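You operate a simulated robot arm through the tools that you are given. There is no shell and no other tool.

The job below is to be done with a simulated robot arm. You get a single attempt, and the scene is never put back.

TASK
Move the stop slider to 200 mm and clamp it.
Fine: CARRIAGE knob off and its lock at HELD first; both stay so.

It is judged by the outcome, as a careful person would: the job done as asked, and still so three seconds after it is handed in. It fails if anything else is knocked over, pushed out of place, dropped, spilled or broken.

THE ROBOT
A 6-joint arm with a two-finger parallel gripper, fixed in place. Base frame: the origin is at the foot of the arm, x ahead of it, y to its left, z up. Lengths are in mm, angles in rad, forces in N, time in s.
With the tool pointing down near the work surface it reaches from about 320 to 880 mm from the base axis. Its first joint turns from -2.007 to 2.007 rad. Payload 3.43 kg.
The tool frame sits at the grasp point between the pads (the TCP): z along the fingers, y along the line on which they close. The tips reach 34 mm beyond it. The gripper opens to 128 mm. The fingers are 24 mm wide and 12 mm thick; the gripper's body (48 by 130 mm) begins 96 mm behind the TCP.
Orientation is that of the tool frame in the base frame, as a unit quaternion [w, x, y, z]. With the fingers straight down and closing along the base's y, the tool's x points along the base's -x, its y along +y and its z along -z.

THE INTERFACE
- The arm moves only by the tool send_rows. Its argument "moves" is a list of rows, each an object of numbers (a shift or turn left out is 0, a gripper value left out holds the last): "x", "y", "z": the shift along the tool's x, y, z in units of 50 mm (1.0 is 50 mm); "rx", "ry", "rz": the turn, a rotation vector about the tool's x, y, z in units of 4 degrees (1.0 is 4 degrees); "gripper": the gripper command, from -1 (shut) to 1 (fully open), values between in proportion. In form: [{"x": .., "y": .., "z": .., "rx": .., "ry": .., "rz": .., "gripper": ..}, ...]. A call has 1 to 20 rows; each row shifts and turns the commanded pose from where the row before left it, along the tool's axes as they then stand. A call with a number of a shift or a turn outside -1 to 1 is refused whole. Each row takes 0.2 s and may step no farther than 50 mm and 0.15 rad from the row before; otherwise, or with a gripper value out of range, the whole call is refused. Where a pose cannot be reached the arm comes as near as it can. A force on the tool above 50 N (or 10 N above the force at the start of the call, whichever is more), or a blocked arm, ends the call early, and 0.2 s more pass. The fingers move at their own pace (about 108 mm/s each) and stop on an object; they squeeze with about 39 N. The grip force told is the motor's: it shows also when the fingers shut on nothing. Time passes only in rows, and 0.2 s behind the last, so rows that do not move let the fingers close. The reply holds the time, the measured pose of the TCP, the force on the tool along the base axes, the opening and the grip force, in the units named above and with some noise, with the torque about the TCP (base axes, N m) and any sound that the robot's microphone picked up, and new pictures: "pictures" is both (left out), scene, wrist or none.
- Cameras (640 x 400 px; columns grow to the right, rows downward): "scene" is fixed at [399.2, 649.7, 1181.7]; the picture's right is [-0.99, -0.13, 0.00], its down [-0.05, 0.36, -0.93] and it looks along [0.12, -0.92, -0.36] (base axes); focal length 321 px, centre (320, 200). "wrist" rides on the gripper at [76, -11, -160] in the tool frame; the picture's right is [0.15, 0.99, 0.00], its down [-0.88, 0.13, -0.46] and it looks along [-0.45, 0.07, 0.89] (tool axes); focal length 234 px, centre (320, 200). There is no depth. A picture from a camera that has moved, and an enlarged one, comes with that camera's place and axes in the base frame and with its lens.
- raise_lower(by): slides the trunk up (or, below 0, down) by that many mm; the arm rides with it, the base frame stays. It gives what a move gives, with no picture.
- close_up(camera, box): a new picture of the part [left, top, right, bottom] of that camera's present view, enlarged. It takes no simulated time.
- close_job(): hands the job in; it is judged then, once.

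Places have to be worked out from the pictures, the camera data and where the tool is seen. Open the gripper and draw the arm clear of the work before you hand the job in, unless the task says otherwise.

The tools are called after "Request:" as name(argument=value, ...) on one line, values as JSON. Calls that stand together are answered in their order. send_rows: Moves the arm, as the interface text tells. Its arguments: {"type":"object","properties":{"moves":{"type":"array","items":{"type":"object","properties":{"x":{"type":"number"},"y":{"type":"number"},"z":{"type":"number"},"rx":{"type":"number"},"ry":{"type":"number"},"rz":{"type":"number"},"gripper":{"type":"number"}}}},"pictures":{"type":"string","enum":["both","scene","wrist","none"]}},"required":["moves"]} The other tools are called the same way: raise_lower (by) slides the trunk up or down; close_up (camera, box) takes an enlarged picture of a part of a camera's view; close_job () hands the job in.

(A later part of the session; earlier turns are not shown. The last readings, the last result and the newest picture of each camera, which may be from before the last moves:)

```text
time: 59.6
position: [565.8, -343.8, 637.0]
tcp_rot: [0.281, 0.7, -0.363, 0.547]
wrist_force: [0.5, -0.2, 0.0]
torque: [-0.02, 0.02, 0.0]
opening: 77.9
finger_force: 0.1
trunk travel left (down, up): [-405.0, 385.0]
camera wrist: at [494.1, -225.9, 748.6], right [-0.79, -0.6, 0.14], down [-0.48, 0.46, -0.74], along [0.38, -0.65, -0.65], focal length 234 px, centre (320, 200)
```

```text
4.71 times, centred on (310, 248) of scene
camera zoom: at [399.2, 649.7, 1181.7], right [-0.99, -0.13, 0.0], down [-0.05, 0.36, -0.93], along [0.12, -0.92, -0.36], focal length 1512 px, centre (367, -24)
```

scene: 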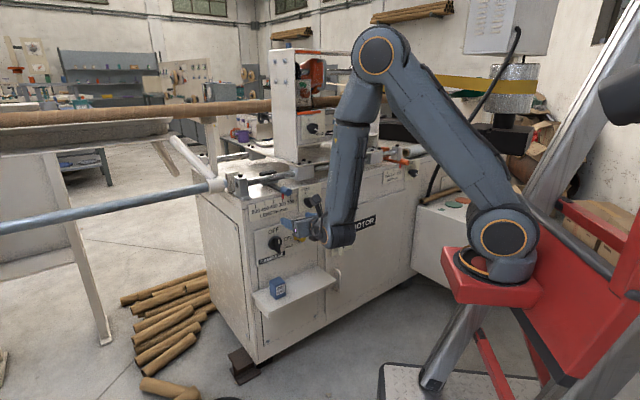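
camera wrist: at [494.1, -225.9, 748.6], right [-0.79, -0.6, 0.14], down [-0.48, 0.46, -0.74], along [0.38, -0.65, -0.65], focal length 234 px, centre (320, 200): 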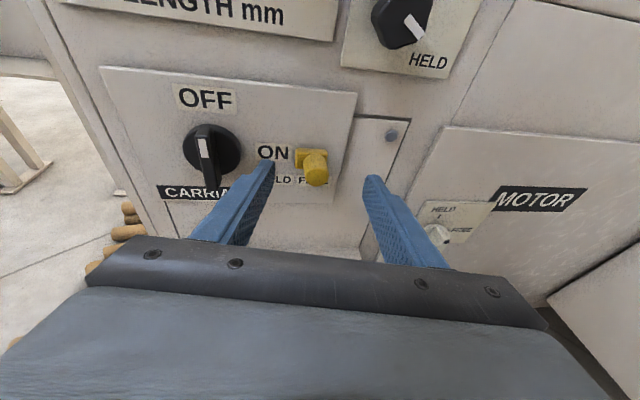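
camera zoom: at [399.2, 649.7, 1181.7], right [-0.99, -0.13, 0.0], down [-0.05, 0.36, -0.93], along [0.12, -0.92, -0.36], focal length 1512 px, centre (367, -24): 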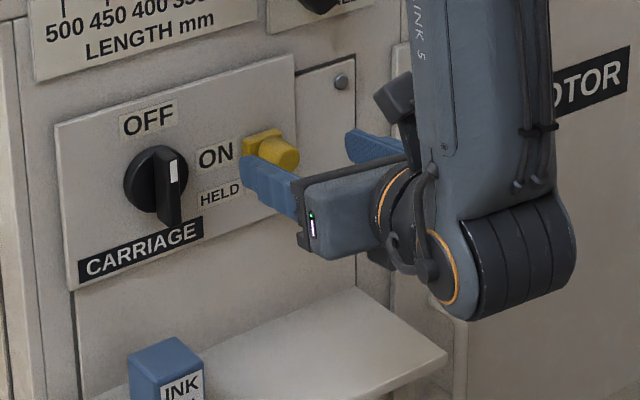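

The yellow cylinder is centred laterally and about 7 mm low relative to the tool axis. I'll correct that and advance in two steps.

Request:
send_rows(moves=[{"x": -0.14, "y": -0.01}, {"z": 0.3}, {"z": 0.3}, {"x": 0}], pictures="wrist")

Request:
close_up(camera="wrist", box=[220, 100, 420, 225])

Request:
close_up(camera="scene", box=[250, 205, 370, 290])

```text
time: 60.6
position: [581.2, -365.4, 622.1]
tcp_rot: [0.281, 0.7, -0.363, 0.547]
wrist_force: [0.2, -0.4, -0.1]
torque: [0.02, -0.02, 0.0]
opening: 78.4
finger_force: 0.2
trunk travel left (down, up): [-405.0, 385.0]
camera wrist: at [510.4, -248.0, 734.6], right [-0.79, -0.6, 0.14], down [-0.48, 0.46, -0.74], along [0.38, -0.65, -0.65], focal length 234 px, centre (320, 200)
```

wrist: 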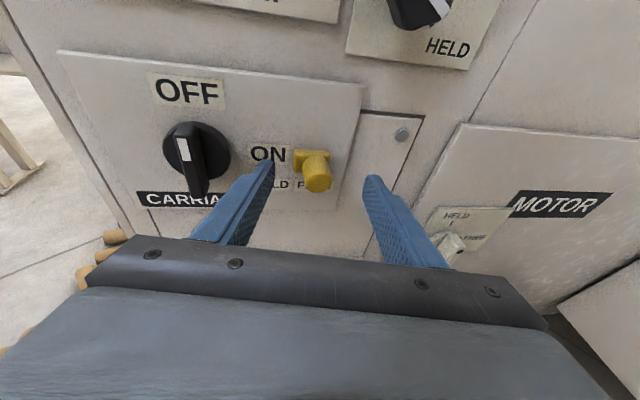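

```text
3.20 times, centred on (320, 162) of wrist
camera zoom: at [510.4, -248.0, 734.6], right [-0.79, -0.6, 0.14], down [-0.48, 0.46, -0.74], along [0.38, -0.65, -0.65], focal length 749 px, centre (320, 320)
```

zoom: 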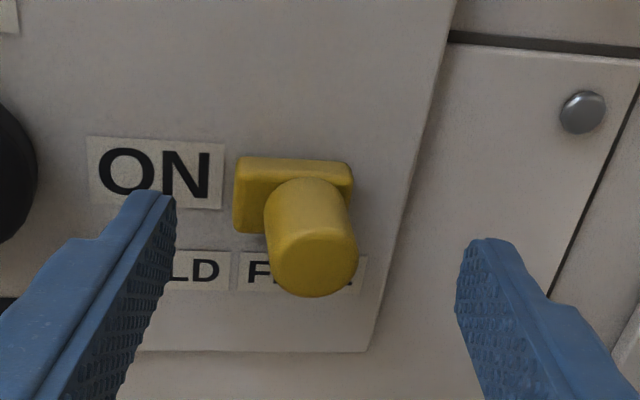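

```text
4.71 times, centred on (310, 248) of scene
camera zoom: at [399.2, 649.7, 1181.7], right [-0.99, -0.13, 0.0], down [-0.05, 0.36, -0.93], along [0.12, -0.92, -0.36], focal length 1512 px, centre (367, -24)
```

zoom: 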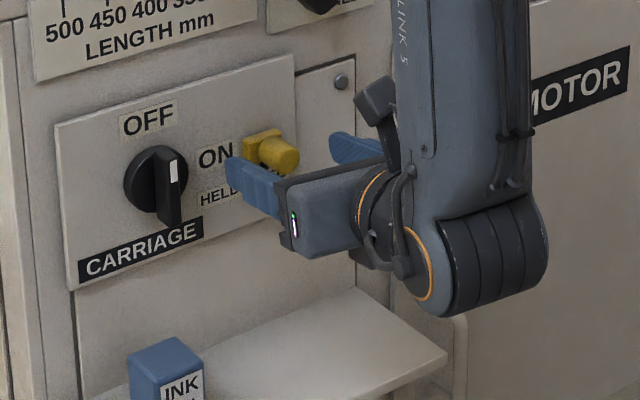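

Good centring; the cylinder is about 4 mm low. I'll lower slightly, narrow the fingers to about 45 mm, advance 13 mm and then close on it.

Request:
send_rows(moves=[{"x": -0.07, "gripper": -0.3}, {"x": 0}, {"z": 0.13}, {"z": 0.13}, {"x": 0}], pictures="wrist")

Request:
close_up(camera="wrist", box=[220, 100, 420, 225])

Request:
close_up(camera="scene", box=[250, 205, 370, 290])

```text
time: 61.8
position: [586.0, -374.4, 617.0]
tcp_rot: [0.28, 0.701, -0.362, 0.547]
wrist_force: [-19.9, 19.5, 7.7]
torque: [-0.2, -0.31, 0.47]
opening: 41.6
finger_force: 0.0
trunk travel left (down, up): [-405.0, 385.0]
camera wrist: at [515.7, -256.4, 728.3], right [-0.79, -0.6, 0.14], down [-0.49, 0.46, -0.74], along [0.38, -0.65, -0.65], focal length 234 px, centre (320, 200)
```

wrist: 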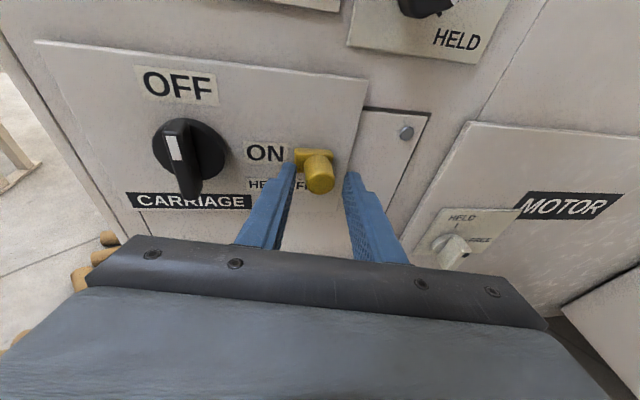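

```text
3.20 times, centred on (320, 162) of wrist
camera zoom: at [515.7, -256.4, 728.3], right [-0.79, -0.6, 0.14], down [-0.49, 0.46, -0.74], along [0.38, -0.65, -0.65], focal length 749 px, centre (320, 320)
```

zoom: 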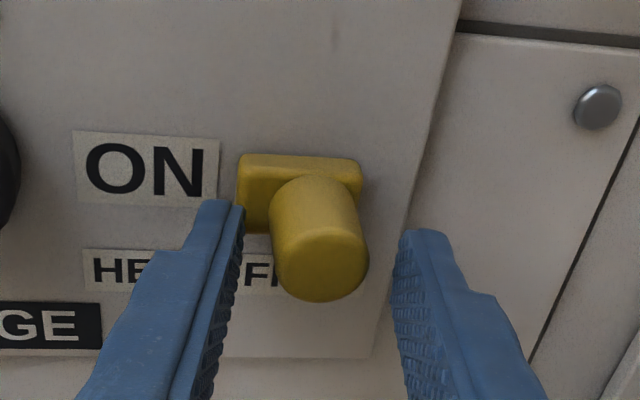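

```text
4.71 times, centred on (310, 248) of scene
camera zoom: at [399.2, 649.7, 1181.7], right [-0.99, -0.13, 0.0], down [-0.05, 0.36, -0.93], along [0.12, -0.92, -0.36], focal length 1512 px, centre (367, -24)
```

zoom: 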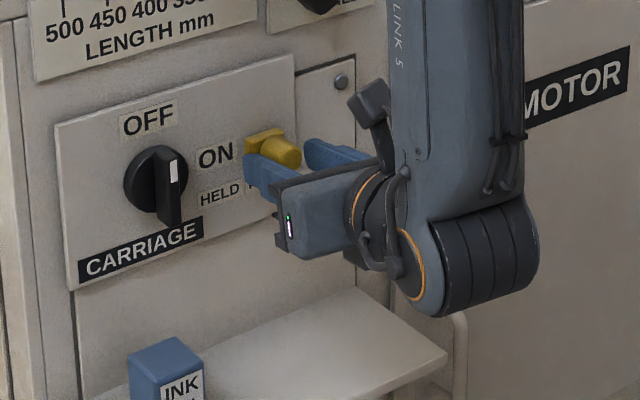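

The left fingertip is touching the yellow base plate (about 28 N). I'll back off 3 mm and close the gripper on the cylinder.

Request:
send_rows(moves=[{"z": -0.07}, {"gripper": -1}, {"gripper": -1}, {"gripper": -1}], pictures="wrist")

Request:
close_up(camera="wrist", box=[220, 100, 420, 225])

```text
time: 62.8
position: [587.4, -373.3, 618.5]
tcp_rot: [0.281, 0.7, -0.363, 0.548]
wrist_force: [11.5, -15.0, 0.3]
torque: [-0.05, -0.09, 1.04]
opening: 26.6
finger_force: 45.0
trunk travel left (down, up): [-405.0, 385.0]
camera wrist: at [515.7, -255.4, 729.6], right [-0.79, -0.6, 0.14], down [-0.48, 0.46, -0.75], along [0.38, -0.65, -0.65], focal length 234 px, centre (320, 200)
```

wrist: 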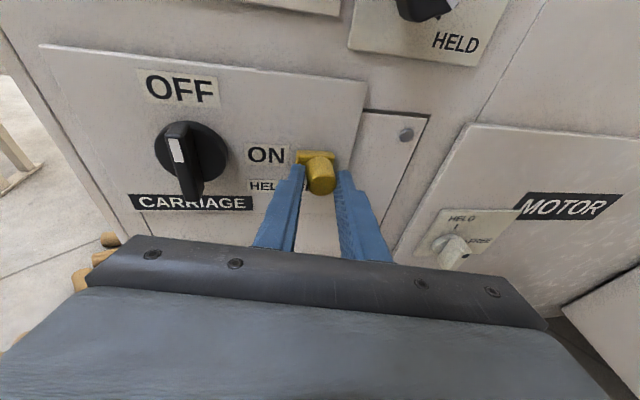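

```text
3.20 times, centred on (320, 162) of wrist
camera zoom: at [515.7, -255.4, 729.6], right [-0.79, -0.6, 0.14], down [-0.48, 0.46, -0.75], along [0.38, -0.65, -0.65], focal length 749 px, centre (320, 320)
```

zoom: 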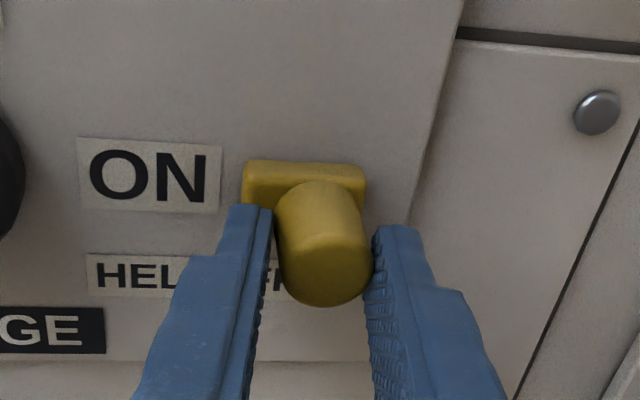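

The lock is gripped (26.6 mm). I'll slide it left along the panel toward HELD, starting with 24 mm.

Request:
send_rows(moves=[{"x": -0.0068, "y": -0.1576, "z": -0.0257}, {"x": -0.0068, "y": -0.1576, "z": -0.0257}, {"x": -0.0068, "y": -0.1576, "z": -0.0257}], pictures="wrist")

```text
time: 63.6
position: [604.3, -356.0, 617.6]
tcp_rot: [0.281, 0.7, -0.363, 0.547]
wrist_force: [16.4, -17.2, 1.9]
torque: [-0.18, -0.25, 1.17]
opening: 26.7
finger_force: 45.1
trunk travel left (down, up): [-405.0, 385.0]
camera wrist: at [532.6, -238.4, 729.8], right [-0.79, -0.6, 0.14], down [-0.48, 0.46, -0.74], along [0.38, -0.65, -0.65], focal length 234 px, centre (320, 200)
```

wrist: 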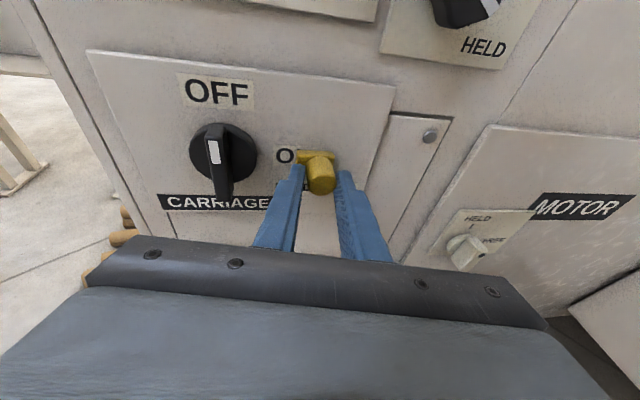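

The lock slides with the gripper at low force. I'll continue toward HELD in small steps and watch for the end stop.

Request:
send_rows(moves=[{"x": -0.0051, "y": -0.1182, "z": -0.0193}, {"x": -0.0051, "y": -0.1182, "z": -0.0193}], pictures="wrist")

Request:
close_up(camera="wrist", box=[220, 100, 420, 225])

Request:
close_up(camera="scene", box=[250, 215, 340, 280])

```text
time: 64.2
position: [612.2, -347.3, 617.7]
tcp_rot: [0.281, 0.7, -0.362, 0.548]
wrist_force: [13.9, -14.6, 11.7]
torque: [-0.15, -0.14, 1.14]
opening: 26.2
finger_force: 45.1
trunk travel left (down, up): [-405.0, 385.0]
camera wrist: at [540.9, -229.9, 729.7], right [-0.79, -0.6, 0.14], down [-0.48, 0.46, -0.74], along [0.38, -0.65, -0.65], focal length 234 px, centre (320, 200)
```

wrist: 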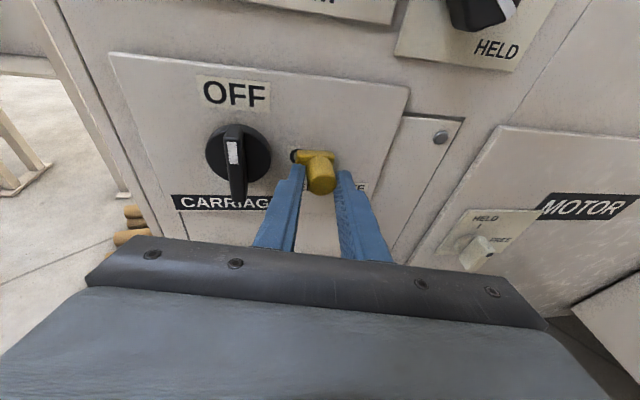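

```text
3.20 times, centred on (320, 162) of wrist
camera zoom: at [540.9, -229.9, 729.7], right [-0.79, -0.6, 0.14], down [-0.48, 0.46, -0.74], along [0.38, -0.65, -0.65], focal length 749 px, centre (320, 320)
```

zoom: 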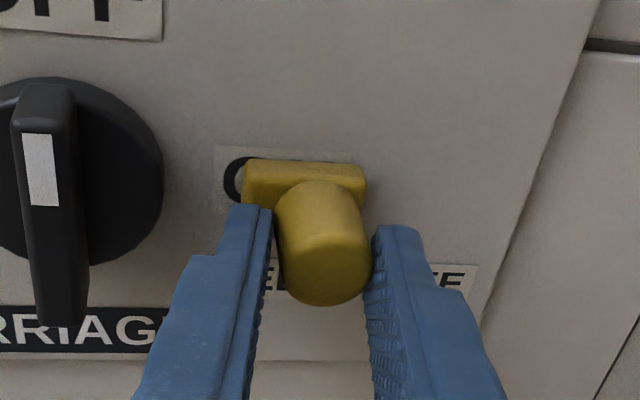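

```text
6.15 times, centred on (295, 248) of scene
camera zoom: at [399.2, 649.7, 1181.7], right [-0.99, -0.13, 0.0], down [-0.05, 0.36, -0.93], along [0.12, -0.92, -0.36], focal length 1977 px, centre (474, -92)
```

zoom: 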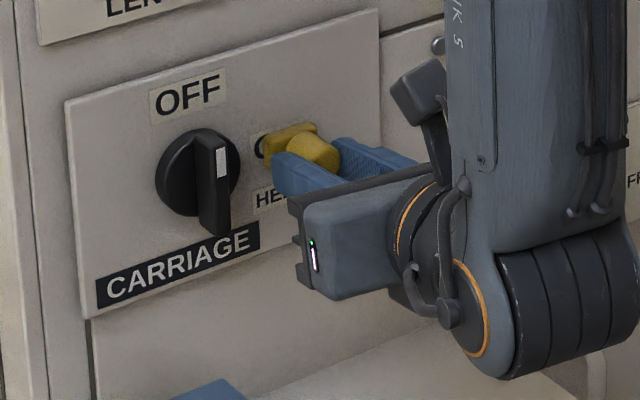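

It has moved 36 mm and HELD is nearly reached. I'll continue in 4 mm steps and watch for the stop.

Request:
send_rows(moves=[{"x": -0.0034, "y": -0.0788, "z": -0.0129}], pictures="none")

Request:
send_rows(moves=[{"x": -0.0034, "y": -0.0788, "z": -0.0129}], pictures="none")

```text
time: 64.6
position: [615.3, -343.4, 617.7]
tcp_rot: [0.281, 0.7, -0.362, 0.548]
wrist_force: [14.2, -12.6, 12.9]
torque: [-0.4, -0.34, 1.11]
opening: 26.5
finger_force: 45.3
trunk travel left (down, up): [-405.0, 385.0]
```

```text
time: 65.0
position: [617.7, -341.8, 617.1]
tcp_rot: [0.282, 0.699, -0.363, 0.548]
wrist_force: [11.5, -15.4, 14.8]
torque: [-0.42, -0.35, 1.06]
opening: 26.7
finger_force: 45.2
trunk travel left (down, up): [-405.0, 385.0]
```

It has moved 44 mm in total without reaching a stop. I'll look at where it stands relative to the HELD label.

Request:
close_up(camera="wrist", box=[220, 100, 420, 225])

Request:
close_up(camera="scene", box=[270, 225, 320, 260])

```text
3.20 times, centred on (320, 162) of wrist
camera zoom: at [546.1, -224.6, 729.7], right [-0.79, -0.6, 0.14], down [-0.48, 0.46, -0.74], along [0.38, -0.65, -0.65], focal length 749 px, centre (320, 320)
```

zoom: 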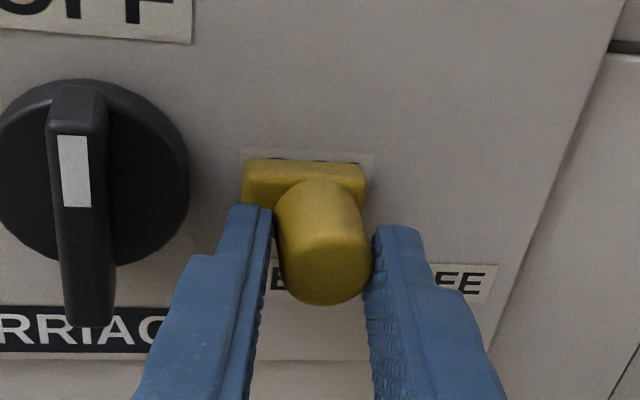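

```text
11.43 times, centred on (295, 242) of scene
camera zoom: at [399.2, 649.7, 1181.7], right [-0.99, -0.13, 0.0], down [-0.05, 0.36, -0.93], along [0.12, -0.92, -0.36], focal length 3671 px, centre (606, -286)
```

zoom: 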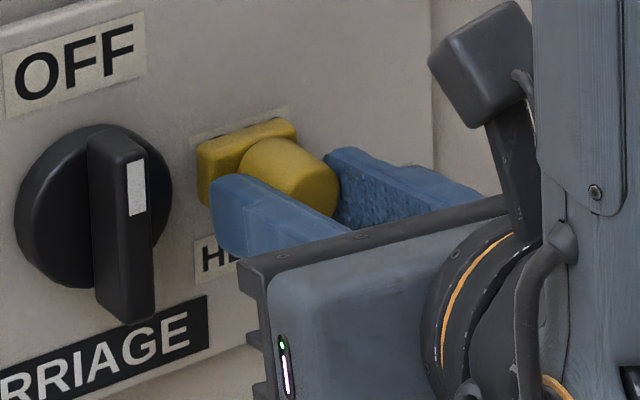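

The plate now sits right above HELD (labels are 112 px apart and the plate moved about 117 px). I'll nudge 3 mm more to check that it is seated at an end stop.

Request:
send_rows(moves=[{"x": -0.0025, "y": -0.059, "z": -0.0096}, {"x": 0}], pictures="none")

```text
time: 65.6
position: [617.5, -341.4, 616.6]
tcp_rot: [0.282, 0.699, -0.364, 0.547]
wrist_force: [-4.9, -35.7, 16.7]
torque: [-0.46, -0.25, 0.51]
opening: 26.6
finger_force: 45.1
trunk travel left (down, up): [-405.0, 385.0]
```

The force jumped to about 29 N with no further motion, so the lock is against its stop at HELD. I'll relax the push, open slightly and retreat straight back.

Request:
send_rows(moves=[{"y": 0.05, "z": 0.008}, {"gripper": -0.42}, {"gripper": -0.42}, {"z": -0.4}, {"z": -0.5}, {"z": -0.6}], pictures="wrist")

Request:
close_up(camera="wrist", box=[220, 80, 420, 205])

Request:
close_up(camera="scene", box=[250, 215, 340, 280])

```text
time: 67.0
position: [574.7, -281.9, 636.0]
tcp_rot: [0.281, 0.7, -0.362, 0.548]
wrist_force: [-0.4, 0.6, -0.6]
torque: [0.0, 0.0, 0.05]
opening: 37.4
finger_force: 0.1
trunk travel left (down, up): [-405.0, 385.0]
camera wrist: at [504.0, -164.7, 748.0], right [-0.79, -0.6, 0.14], down [-0.48, 0.46, -0.74], along [0.38, -0.65, -0.65], focal length 234 px, centre (320, 200)
```

wrist: 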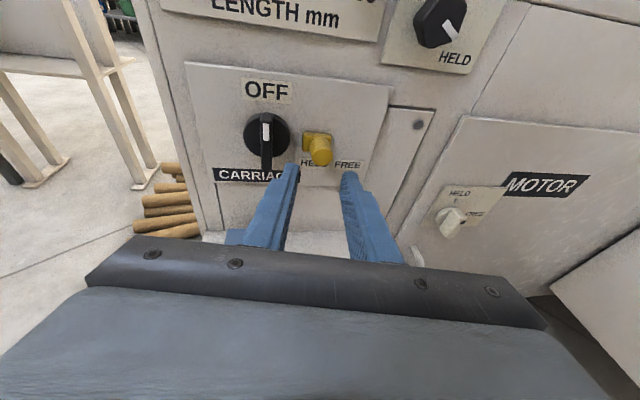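

```text
3.20 times, centred on (320, 142) of wrist
camera zoom: at [504.0, -164.7, 748.0], right [-0.79, -0.6, 0.14], down [-0.48, 0.46, -0.74], along [0.38, -0.65, -0.65], focal length 749 px, centre (320, 384)
```

zoom: 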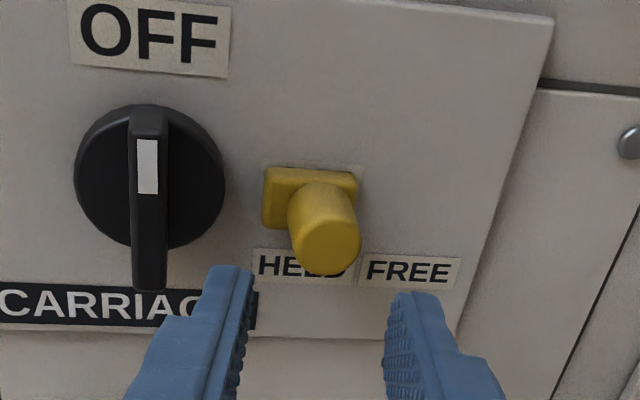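

```text
6.15 times, centred on (295, 248) of scene
camera zoom: at [399.2, 649.7, 1181.7], right [-0.99, -0.13, 0.0], down [-0.05, 0.36, -0.93], along [0.12, -0.92, -0.36], focal length 1977 px, centre (474, -92)
```

zoom: 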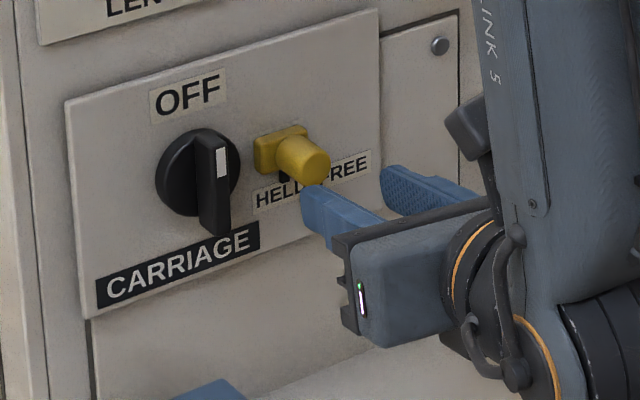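

CARRIAGE is OFF and its lock is seated at HELD. Next is the stop clamp, whose knob I place near u = -497, z = 755, on the far right of the face. I'll rise and unwind back to tool-down so I can travel there.

Request:
send_rows(moves=[{"x": 0.7, "z": -0.3}, {"x": 0.7, "z": -0.2}, {"x": 0.6}, {"rx": -0.7673, "ry": -0.3909, "rz": 1}, {"rx": -0.7673, "ry": -0.3909, "rz": 1}, {"rx": -0.7673, "ry": -0.3909, "rz": 1}, {"rx": -0.7673, "ry": -0.3909, "rz": 1}, {"rx": -0.7673, "ry": -0.3909, "rz": 1}, {"rx": -0.7673, "ry": -0.3909, "rz": 1}, {"rx": -0.7673, "ry": -0.3909, "rz": 1}, {"rx": -0.7673, "ry": -0.3909, "rz": 1}, {"rx": -0.7673, "ry": -0.3909, "rz": 1}, {"rx": -0.7673, "ry": -0.3909, "rz": 1}, {"rx": -0.7673, "ry": -0.3909, "rz": 1}, {"rx": -0.7673, "ry": -0.3909, "rz": 1}, {"rx": -0.7673, "ry": -0.3909, "rz": 1}, {"rx": -0.7673, "ry": -0.3909, "rz": 1}], pictures="scene")

```text
time: 70.6
position: [574.3, -283.0, 737.3]
tcp_rot: [-0.155, -0.393, 0.85, -0.314]
wrist_force: [-0.2, 0.9, -0.3]
torque: [0.01, 0.01, 0.0]
opening: 37.2
finger_force: 0.1
trunk travel left (down, up): [-405.0, 385.0]
```

scene: 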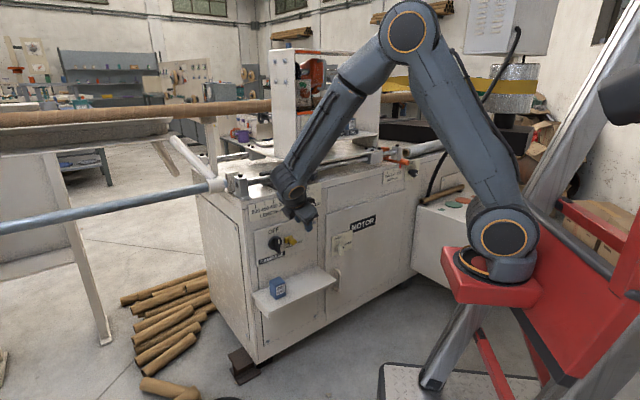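

Unwinding goes smoothly. I'll finish the last part to tool-down.

Request:
send_rows(moves=[{"rx": -0.7673, "ry": -0.3909, "rz": 1}, {"rx": -0.7673, "ry": -0.3909, "rz": 1}, {"rx": -0.7673, "ry": -0.3909, "rz": 1}, {"rx": -0.7673, "ry": -0.3909, "rz": 1}, {"rx": -0.7673, "ry": -0.3909, "rz": 1}, {"rx": -0.7673, "ry": -0.3909, "rz": 1}, {"rx": -0.7673, "ry": -0.3909, "rz": 1}, {"rx": -0.7673, "ry": -0.3909, "rz": 1}, {"rx": -0.7673, "ry": -0.3909, "rz": 1}, {"rx": -0.7673, "ry": -0.3909, "rz": 1}, {"rx": -0.7673, "ry": -0.3909, "rz": 1}, {"rx": -0.7673, "ry": -0.3909, "rz": 1}], pictures="none")

```text
time: 73.2
position: [576.0, -281.8, 738.4]
tcp_rot: [0.004, 0.003, 1.0, -0.008]
wrist_force: [-0.2, 0.4, 0.0]
torque: [-0.04, -0.01, -0.01]
opening: 37.1
finger_force: 0.0
trunk travel left (down, up): [-405.0, 385.0]
```

Tool-down. I'll travel along the front of the machine to the stop end, keeping about 130–150 mm clear of the face and rising a little.

Request:
send_rows(moves=[{"x": 0.656, "y": -0.613, "z": -0.16}, {"x": 0.656, "y": -0.613, "z": -0.16}, {"x": 0.656, "y": -0.613, "z": -0.16}, {"x": 0.656, "y": -0.613, "z": -0.16}, {"x": 0.656, "y": -0.613, "z": -0.16}, {"x": 0.656, "y": -0.613, "z": -0.16}, {"x": 0.656, "y": -0.613, "z": -0.16}, {"x": 0.656, "y": -0.613, "z": -0.16}, {"x": 0.656, "y": -0.613, "z": -0.16}, {"x": 0.656, "y": -0.613, "z": -0.16}, {"x": 0.656, "y": -0.613, "z": -0.16}, {"x": 0.656, "y": -0.613, "z": -0.16}, {"x": 0.656, "y": -0.613, "z": -0.16}, {"x": 0.656, "y": -0.613, "z": -0.16}], pictures="both")

```text
time: 76.2
position: [113.8, -706.6, 854.6]
tcp_rot: [0.004, 0.003, 1.0, -0.008]
wrist_force: [-0.9, 0.4, 0.6]
torque: [-0.03, 0.04, -0.03]
opening: 37.2
finger_force: 0.1
trunk travel left (down, up): [-405.0, 385.0]
camera wrist: at [34.9, -715.1, 1012.6], right [-0.14, 0.99, -0.02], down [0.88, 0.13, 0.46], along [0.46, 0.05, -0.89], focal length 234 px, centre (320, 200)
```

scene: 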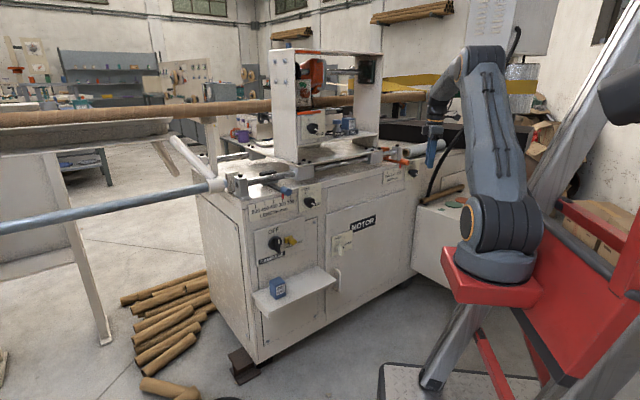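
wrist: 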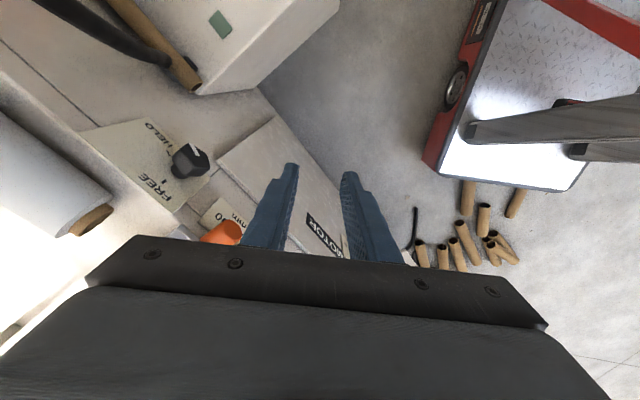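

The stop clamp knob is clearly seen pointing at HELD, near u = -499, z = 757. From here I'll rotate via the left side into a horizontal pose facing the panel, with the tool's x to the left and the fingers closing vertically.

Request:
send_rows(moves=[{"rx": -0.414, "ry": -1, "rz": 1}, {"rx": -0.414, "ry": -1, "rz": 1}, {"rx": -0.414, "ry": -1, "rz": 1}, {"rx": -0.414, "ry": -1, "rz": 1}, {"rx": -0.414, "ry": -1, "rz": 1}, {"rx": -0.414, "ry": -1, "rz": 1}, {"rx": -0.414, "ry": -1, "rz": 1}, {"rx": -0.414, "ry": -1, "rz": 1}, {"rx": -0.414, "ry": -1, "rz": 1}, {"rx": -0.414, "ry": -1, "rz": 1}, {"rx": -0.414, "ry": -1, "rz": 1}, {"rx": -0.414, "ry": -1, "rz": 1}], pictures="scene")

```text
time: 78.8
position: [111.6, -706.4, 854.0]
tcp_rot: [0.4, 0.391, 0.814, 0.157]
wrist_force: [-0.4, -0.6, -0.1]
torque: [-0.01, 0.0, -0.01]
opening: 37.1
finger_force: 0.1
trunk travel left (down, up): [-405.0, 385.0]
```

scene: 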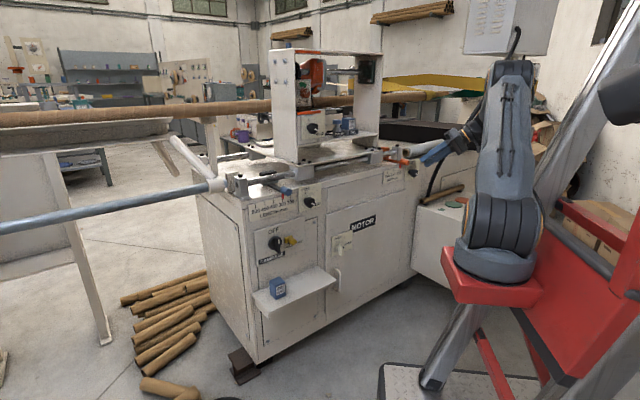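

The left-side path works without limits. I'll continue the rest of the rotation.

Request:
send_rows(moves=[{"rx": -0.414, "ry": -1, "rz": 1}, {"rx": -0.414, "ry": -1, "rz": 1}, {"rx": -0.414, "ry": -1, "rz": 1}, {"rx": -0.414, "ry": -1, "rz": 1}, {"rx": -0.414, "ry": -1, "rz": 1}, {"rx": -0.414, "ry": -1, "rz": 1}, {"rx": -0.414, "ry": -1, "rz": 1}, {"rx": -0.414, "ry": -1, "rz": 1}, {"rx": -0.414, "ry": -1, "rz": 1}, {"rx": -0.414, "ry": -1, "rz": 1}, {"rx": -0.414, "ry": -1, "rz": 1}, {"rx": -0.414, "ry": -1, "rz": 1}, {"rx": -0.09, "ry": -0.22, "rz": 0.22}], pictures="both")

```text
time: 81.6
position: [112.8, -706.2, 854.1]
tcp_rot: [0.651, 0.637, 0.317, 0.265]
wrist_force: [0.1, 0.4, -0.2]
torque: [0.02, 0.02, -0.04]
opening: 36.9
finger_force: 0.1
trunk travel left (down, up): [-405.0, 385.0]
camera wrist: at [41.0, -544.6, 839.0], right [0.15, 0.16, 0.98], down [-0.91, -0.35, 0.2], along [0.37, -0.92, 0.09], focal length 234 px, centre (320, 200)
```

scene: 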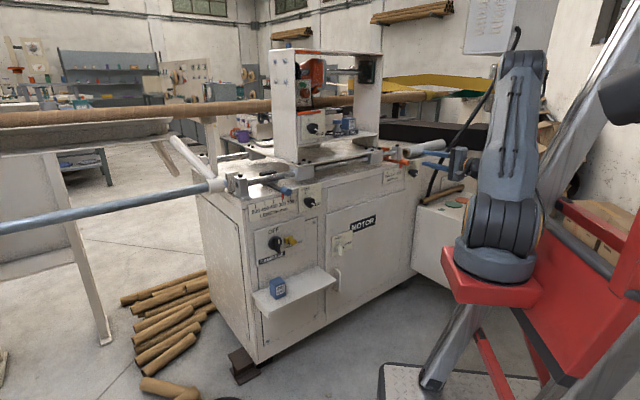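
wrist: 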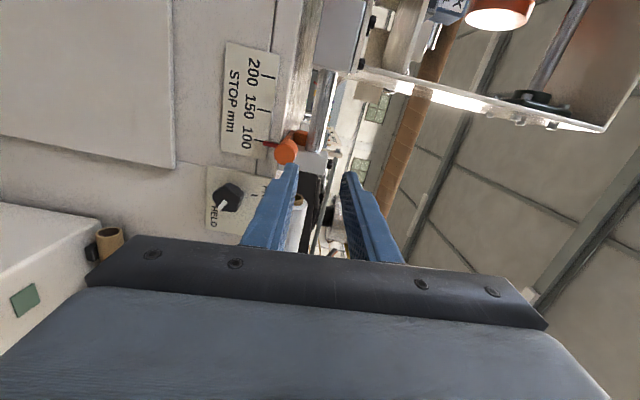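

The pose is close; a small correction squares it up. Then I'll enlarge the stop scale and knob.

Request:
send_rows(moves=[{"rx": -0.09, "ry": -0.45, "rz": 0.54}, {"rx": -0.09, "ry": -0.45, "rz": 0.54}, {"x": 0}], pictures="wrist")

Request:
close_up(camera="wrist", box=[180, 30, 340, 130])

Request:
close_up(camera="wrist", box=[180, 120, 340, 240])

Request:
close_up(camera="scene", box=[370, 130, 450, 190])

```text
time: 82.4
position: [113.3, -706.6, 853.1]
tcp_rot: [0.654, 0.652, 0.27, 0.272]
wrist_force: [0.3, 0.8, -0.1]
torque: [-0.02, 0.02, -0.03]
opening: 37.3
finger_force: 0.1
trunk travel left (down, up): [-405.0, 385.0]
camera wrist: at [52.3, -539.8, 842.0], right [0.1, 0.1, 0.99], down [-0.94, -0.3, 0.13], along [0.31, -0.95, 0.07], focal length 234 px, centre (320, 200)
```

wrist: 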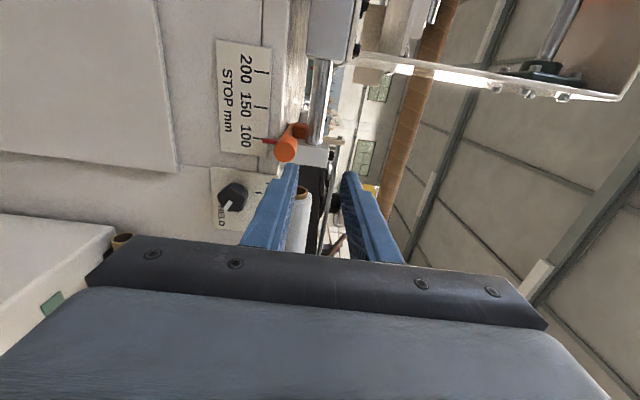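

```text
4.00 times, centred on (260, 80) of wrist
camera zoom: at [52.3, -539.8, 842.0], right [0.1, 0.1, 0.99], down [-0.94, -0.3, 0.13], along [0.31, -0.95, 0.07], focal length 937 px, centre (560, 680)
```

zoom: 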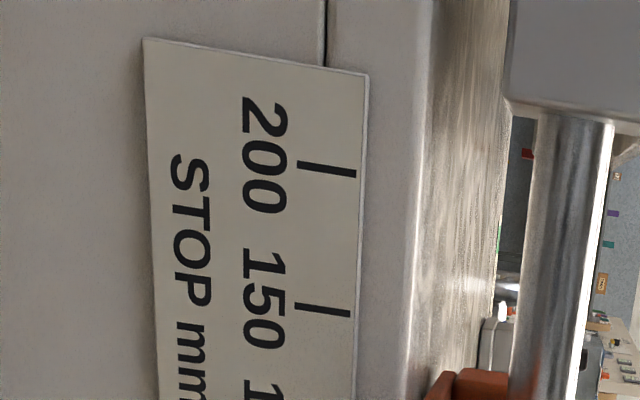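

```text
3.33 times, centred on (260, 180) of wrist
camera zoom: at [52.3, -539.8, 842.0], right [0.1, 0.1, 0.99], down [-0.94, -0.3, 0.13], along [0.31, -0.95, 0.07], focal length 781 px, centre (520, 267)
```

zoom: 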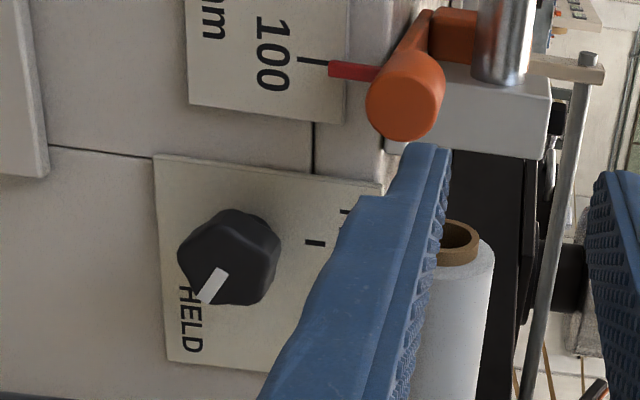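

```text
6.67 times, centred on (410, 160) of scene
camera zoom: at [399.2, 649.7, 1181.7], right [-0.99, -0.13, 0.0], down [-0.05, 0.36, -0.93], along [0.12, -0.92, -0.36], focal length 2141 px, centre (-280, 467)
```

zoom: 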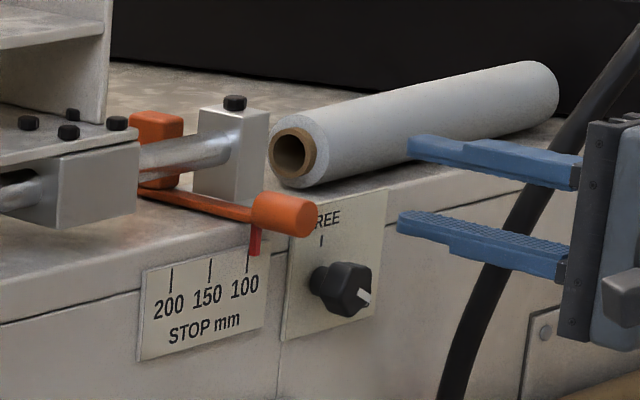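

The stop knob is a lobed shape whose HELD position points right and somewhat down, so FREE is more than 90° away. I'll move in front of it for a straight view.

Request:
send_rows(moves=[{"x": -0.39, "y": -0.48}, {"x": -0.39, "y": -0.48}, {"x": -0.39, "y": -0.48}, {"x": -0.38, "y": -0.48}, {"x": 0}], pictures="both")

Request:
close_up(camera="wrist", box=[220, 60, 420, 210])

Request:
close_up(camera="scene", box=[370, 130, 450, 190])

```text
time: 83.6
position: [57.5, -761.9, 759.0]
tcp_rot: [0.654, 0.653, 0.271, 0.271]
wrist_force: [0.0, 1.1, -0.3]
torque: [0.01, 0.01, -0.01]
opening: 37.0
finger_force: 0.0
trunk travel left (down, up): [-405.0, 385.0]
camera wrist: at [-2.9, -595.0, 746.6], right [0.1, 0.1, 0.99], down [-0.94, -0.3, 0.13], along [0.31, -0.95, 0.07], focal length 234 px, centre (320, 200)
```

scene: 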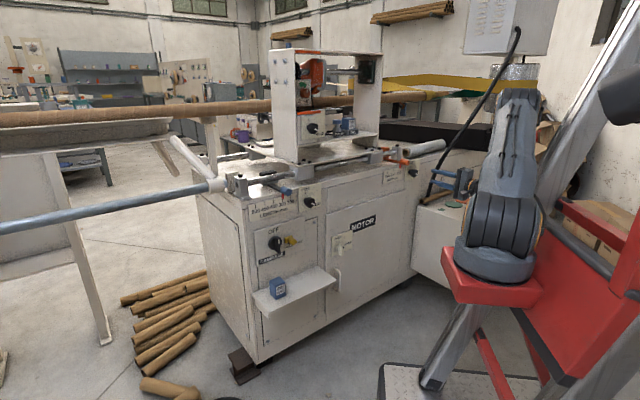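
wrist: 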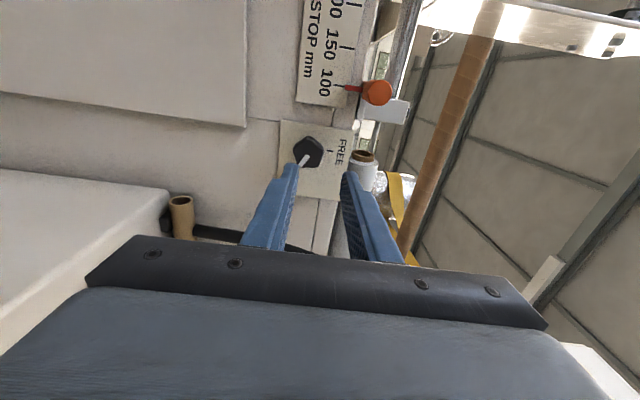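

```text
2.67 times, centred on (320, 135) of wrist
camera zoom: at [-2.9, -595.0, 746.6], right [0.1, 0.1, 0.99], down [-0.94, -0.3, 0.13], along [0.31, -0.95, 0.07], focal length 624 px, centre (320, 373)
```

zoom: 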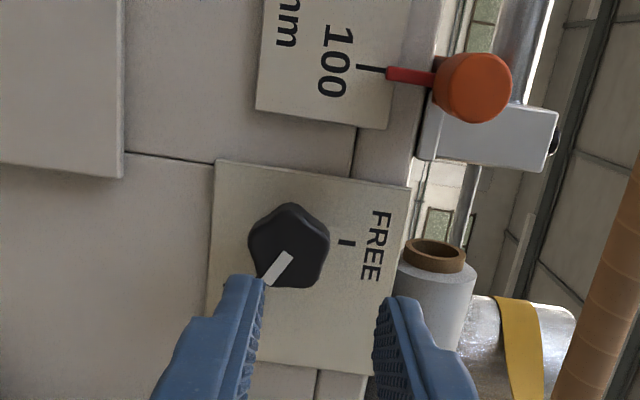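

```text
6.67 times, centred on (410, 160) of scene
camera zoom: at [399.2, 649.7, 1181.7], right [-0.99, -0.13, 0.0], down [-0.05, 0.36, -0.93], along [0.12, -0.92, -0.36], focal length 2141 px, centre (-280, 467)
```

zoom: 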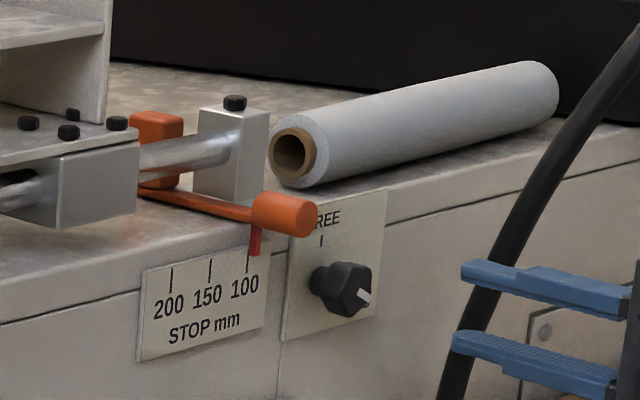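

The knob centre is at about u = -503, z = 746, and HELD sits 120° clockwise from FREE, judging by the matching LENGTH clamp's ticks. I'll centre on it, open the fingers fully and move closer for a sharper look at its shape.

Request:
send_rows(moves=[{"x": -0.11, "y": -0.27, "gripper": 1}, {"z": 0.4}, {"z": 0.4}, {"x": 0}], pictures="wrist")

Request:
close_up(camera="wrist", box=[260, 90, 380, 200])

```text
time: 84.6
position: [83.3, -792.0, 743.8]
tcp_rot: [0.653, 0.653, 0.271, 0.271]
wrist_force: [0.4, 0.4, -0.6]
torque: [0.03, 0.05, -0.02]
opening: 128.2
finger_force: 0.1
trunk travel left (down, up): [-405.0, 385.0]
camera wrist: at [21.9, -627.5, 732.7], right [0.1, 0.1, 0.99], down [-0.94, -0.3, 0.13], along [0.31, -0.95, 0.07], focal length 234 px, centre (320, 200)
```

wrist: 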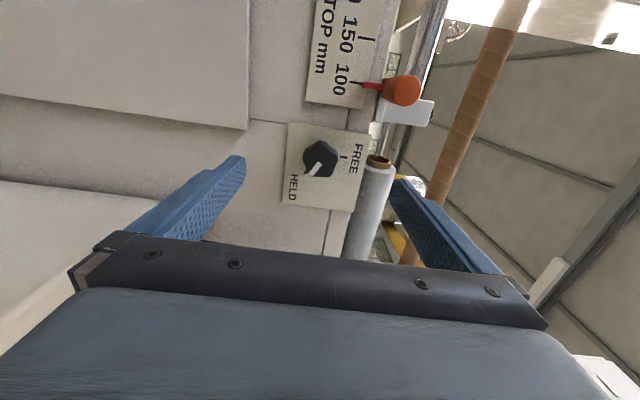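

```text
3.64 times, centred on (320, 145) of wrist
camera zoom: at [21.9, -627.5, 732.7], right [0.1, 0.1, 0.99], down [-0.94, -0.3, 0.13], along [0.31, -0.95, 0.07], focal length 852 px, centre (320, 400)
```

zoom: 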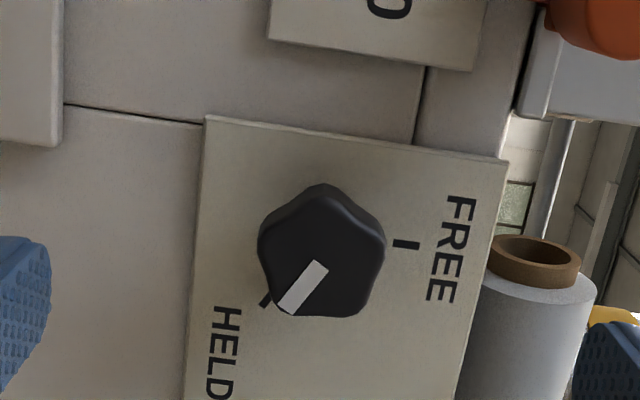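

It is a five-lobed knob with its pointer lobe at 120° (HELD). Gripping along the pointer-lobe axis gives one pad a lobe and the other a flat. I'll narrow the fingers to about 56 mm and roll the tool +120° so its closing line follows that lobe.

Request:
send_rows(moves=[{"x": -0.035, "y": 0.022, "gripper": -0.125}, {"rz": 1}, {"rz": 1}, {"rz": 1}, {"rz": 1}, {"rz": 1}, {"rz": 1}, {"rz": 1}, {"rz": 1}, {"rz": 1}, {"rz": 1}, {"rz": 1}, {"rz": 1}, {"rz": 1}, {"rz": 1}, {"rz": 1}], pictures="scene")

```text
time: 88.0
position: [80.4, -794.8, 746.2]
tcp_rot: [0.43, 0.7, -0.093, 0.562]
wrist_force: [1.1, 1.0, -0.5]
torque: [-0.02, 0.01, 0.01]
opening: 55.8
finger_force: 0.0
trunk travel left (down, up): [-405.0, 385.0]
```

scene: 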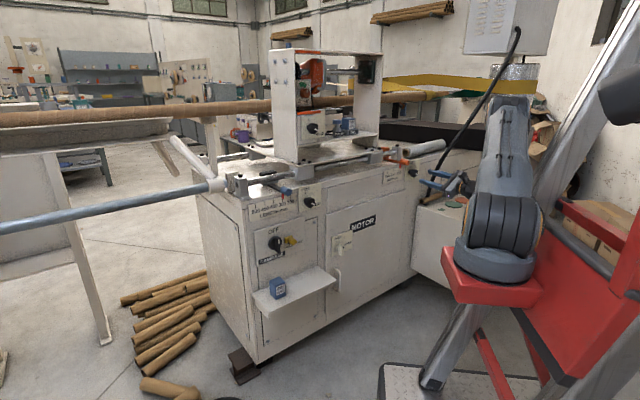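

The roll proceeds without limits. I'll complete the remaining 60°.

Request:
send_rows(moves=[{"rz": 1}, {"rz": 1}, {"rz": 1}, {"rz": 1}, {"rz": 1}, {"rz": 1}, {"rz": 1}, {"rz": 1}, {"rz": 1}, {"rz": 1}, {"rz": 1}, {"rz": 1}, {"rz": 1}, {"rz": 1}, {"rz": 1}], pictures="wrist")

Request:
close_up(camera="wrist", box=[260, 90, 380, 200])

```text
time: 91.2
position: [80.8, -795.3, 745.6]
tcp_rot: [0.091, 0.56, -0.431, 0.702]
wrist_force: [-0.2, 0.1, 0.3]
torque: [0.0, 0.01, 0.02]
opening: 56.2
finger_force: 0.1
trunk travel left (down, up): [-405.0, 385.0]
camera wrist: at [-52.8, -702.0, 816.0], right [-0.66, -0.66, -0.37], down [-0.09, 0.55, -0.83], along [0.75, -0.51, -0.42], focal length 234 px, centre (320, 200)
```

wrist: 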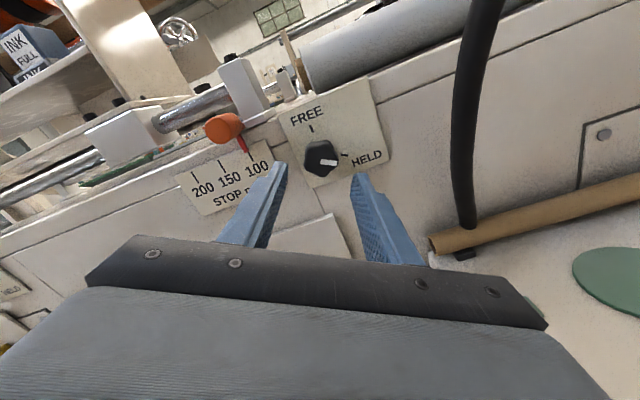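

```text
3.64 times, centred on (320, 145) of wrist
camera zoom: at [-52.8, -702.0, 816.0], right [-0.66, -0.66, -0.37], down [-0.09, 0.55, -0.83], along [0.75, -0.51, -0.42], focal length 852 px, centre (320, 400)
```

zoom: 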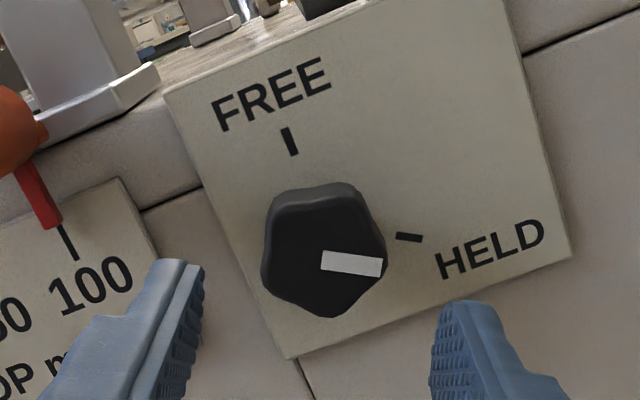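

The pointer lobe now lies exactly along the closing line, and the centring is within about 1 mm. I'll advance 45 mm and check again.

Request:
send_rows(moves=[{"x": 0.024, "y": 0.009}, {"z": 0.3}, {"z": 0.3}, {"z": 0.3}, {"x": 0}], pictures="wrist")

Request:
close_up(camera="wrist", box=[260, 110, 380, 220])

Request:
close_up(camera="scene", box=[370, 130, 450, 190])

```text
time: 92.4
position: [112.5, -826.8, 746.4]
tcp_rot: [0.093, 0.561, -0.43, 0.701]
wrist_force: [0.2, 0.7, -0.4]
torque: [0.03, 0.03, 0.01]
opening: 56.2
finger_force: 0.1
trunk travel left (down, up): [-405.0, 385.0]
camera wrist: at [-21.6, -734.4, 816.9], right [-0.66, -0.66, -0.37], down [-0.09, 0.55, -0.83], along [0.75, -0.51, -0.42], focal length 234 px, centre (320, 200)
```

wrist: 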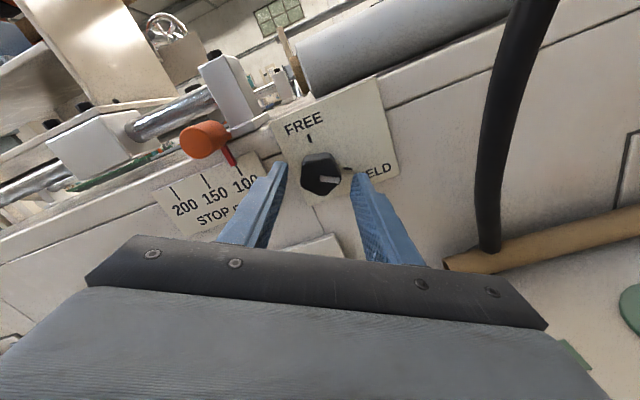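

```text
3.64 times, centred on (320, 165) of wrist
camera zoom: at [-21.6, -734.4, 816.9], right [-0.66, -0.66, -0.37], down [-0.09, 0.55, -0.83], along [0.75, -0.51, -0.42], focal length 852 px, centre (320, 327)
```

zoom: 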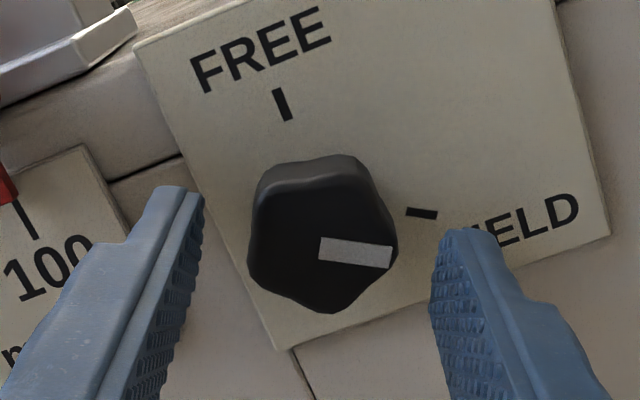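

```text
6.67 times, centred on (410, 160) of scene
camera zoom: at [399.2, 649.7, 1181.7], right [-0.99, -0.13, 0.0], down [-0.05, 0.36, -0.93], along [0.12, -0.92, -0.36], focal length 2141 px, centre (-280, 467)
```

zoom: 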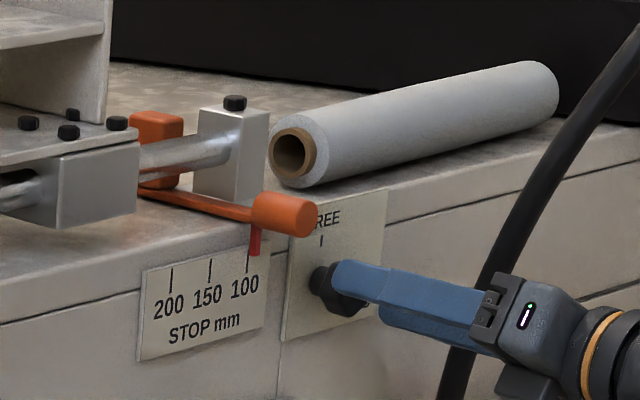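

Perfectly centred. I'll advance the last 22 mm so the pads flank the lobes, then close.

Request:
send_rows(moves=[{"z": 0.22}, {"z": 0.22}, {"x": 0}, {"gripper": -1}, {"gripper": -1}, {"gripper": -1}], pictures="wrist")

Request:
close_up(camera="wrist", box=[260, 110, 380, 220])

```text
time: 93.8
position: [127.4, -843.7, 746.2]
tcp_rot: [0.092, 0.561, -0.429, 0.702]
wrist_force: [1.5, -3.7, 1.6]
torque: [-0.08, -0.09, -0.35]
opening: 34.2
finger_force: 44.9
trunk travel left (down, up): [-405.0, 385.0]
camera wrist: at [-6.1, -750.1, 817.0], right [-0.66, -0.66, -0.37], down [-0.09, 0.55, -0.83], along [0.75, -0.51, -0.42], focal length 234 px, centre (320, 200)
```

wrist: 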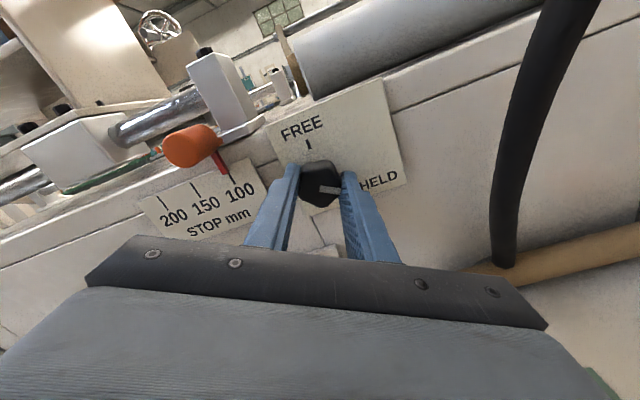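

```text
3.64 times, centred on (320, 165) of wrist
camera zoom: at [-6.1, -750.1, 817.0], right [-0.66, -0.66, -0.37], down [-0.09, 0.55, -0.83], along [0.75, -0.51, -0.42], focal length 852 px, centre (320, 327)
```

zoom: 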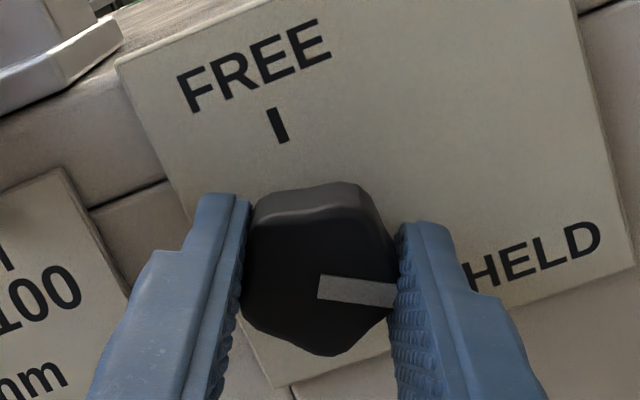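

A clean grip (34 mm, almost no side force). I'll turn counter-clockwise toward FREE, starting with 32°.

Request:
send_rows(moves=[{"rz": -1}, {"rz": -1}, {"rz": -1}, {"rz": -1}, {"rz": -1}, {"rz": -1}, {"rz": -1}, {"rz": -1}], pictures="wrist")

Request:
close_up(camera="wrist", box=[260, 110, 380, 220])

```text
time: 95.6
position: [128.7, -843.2, 746.3]
tcp_rot: [0.282, 0.658, -0.258, 0.649]
wrist_force: [4.1, 1.2, 4.6]
torque: [0.31, 0.3, -0.19]
opening: 34.1
finger_force: 45.1
trunk travel left (down, up): [-405.0, 385.0]
camera wrist: at [24.1, -719.9, 821.4], right [-0.69, -0.7, 0.18], down [-0.44, 0.21, -0.88], along [0.57, -0.69, -0.45], focal length 234 px, centre (320, 200)
```

wrist: 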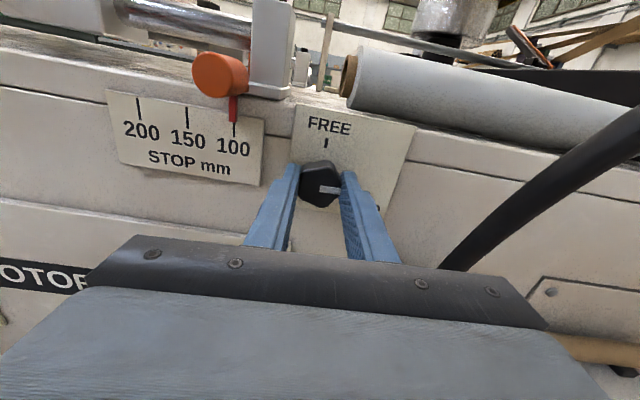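

```text
3.64 times, centred on (320, 165) of wrist
camera zoom: at [24.1, -719.9, 821.4], right [-0.69, -0.7, 0.18], down [-0.44, 0.21, -0.88], along [0.57, -0.69, -0.45], focal length 852 px, centre (320, 327)
```

zoom: 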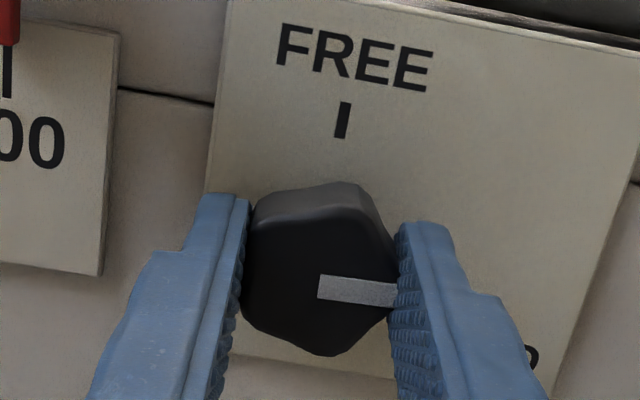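

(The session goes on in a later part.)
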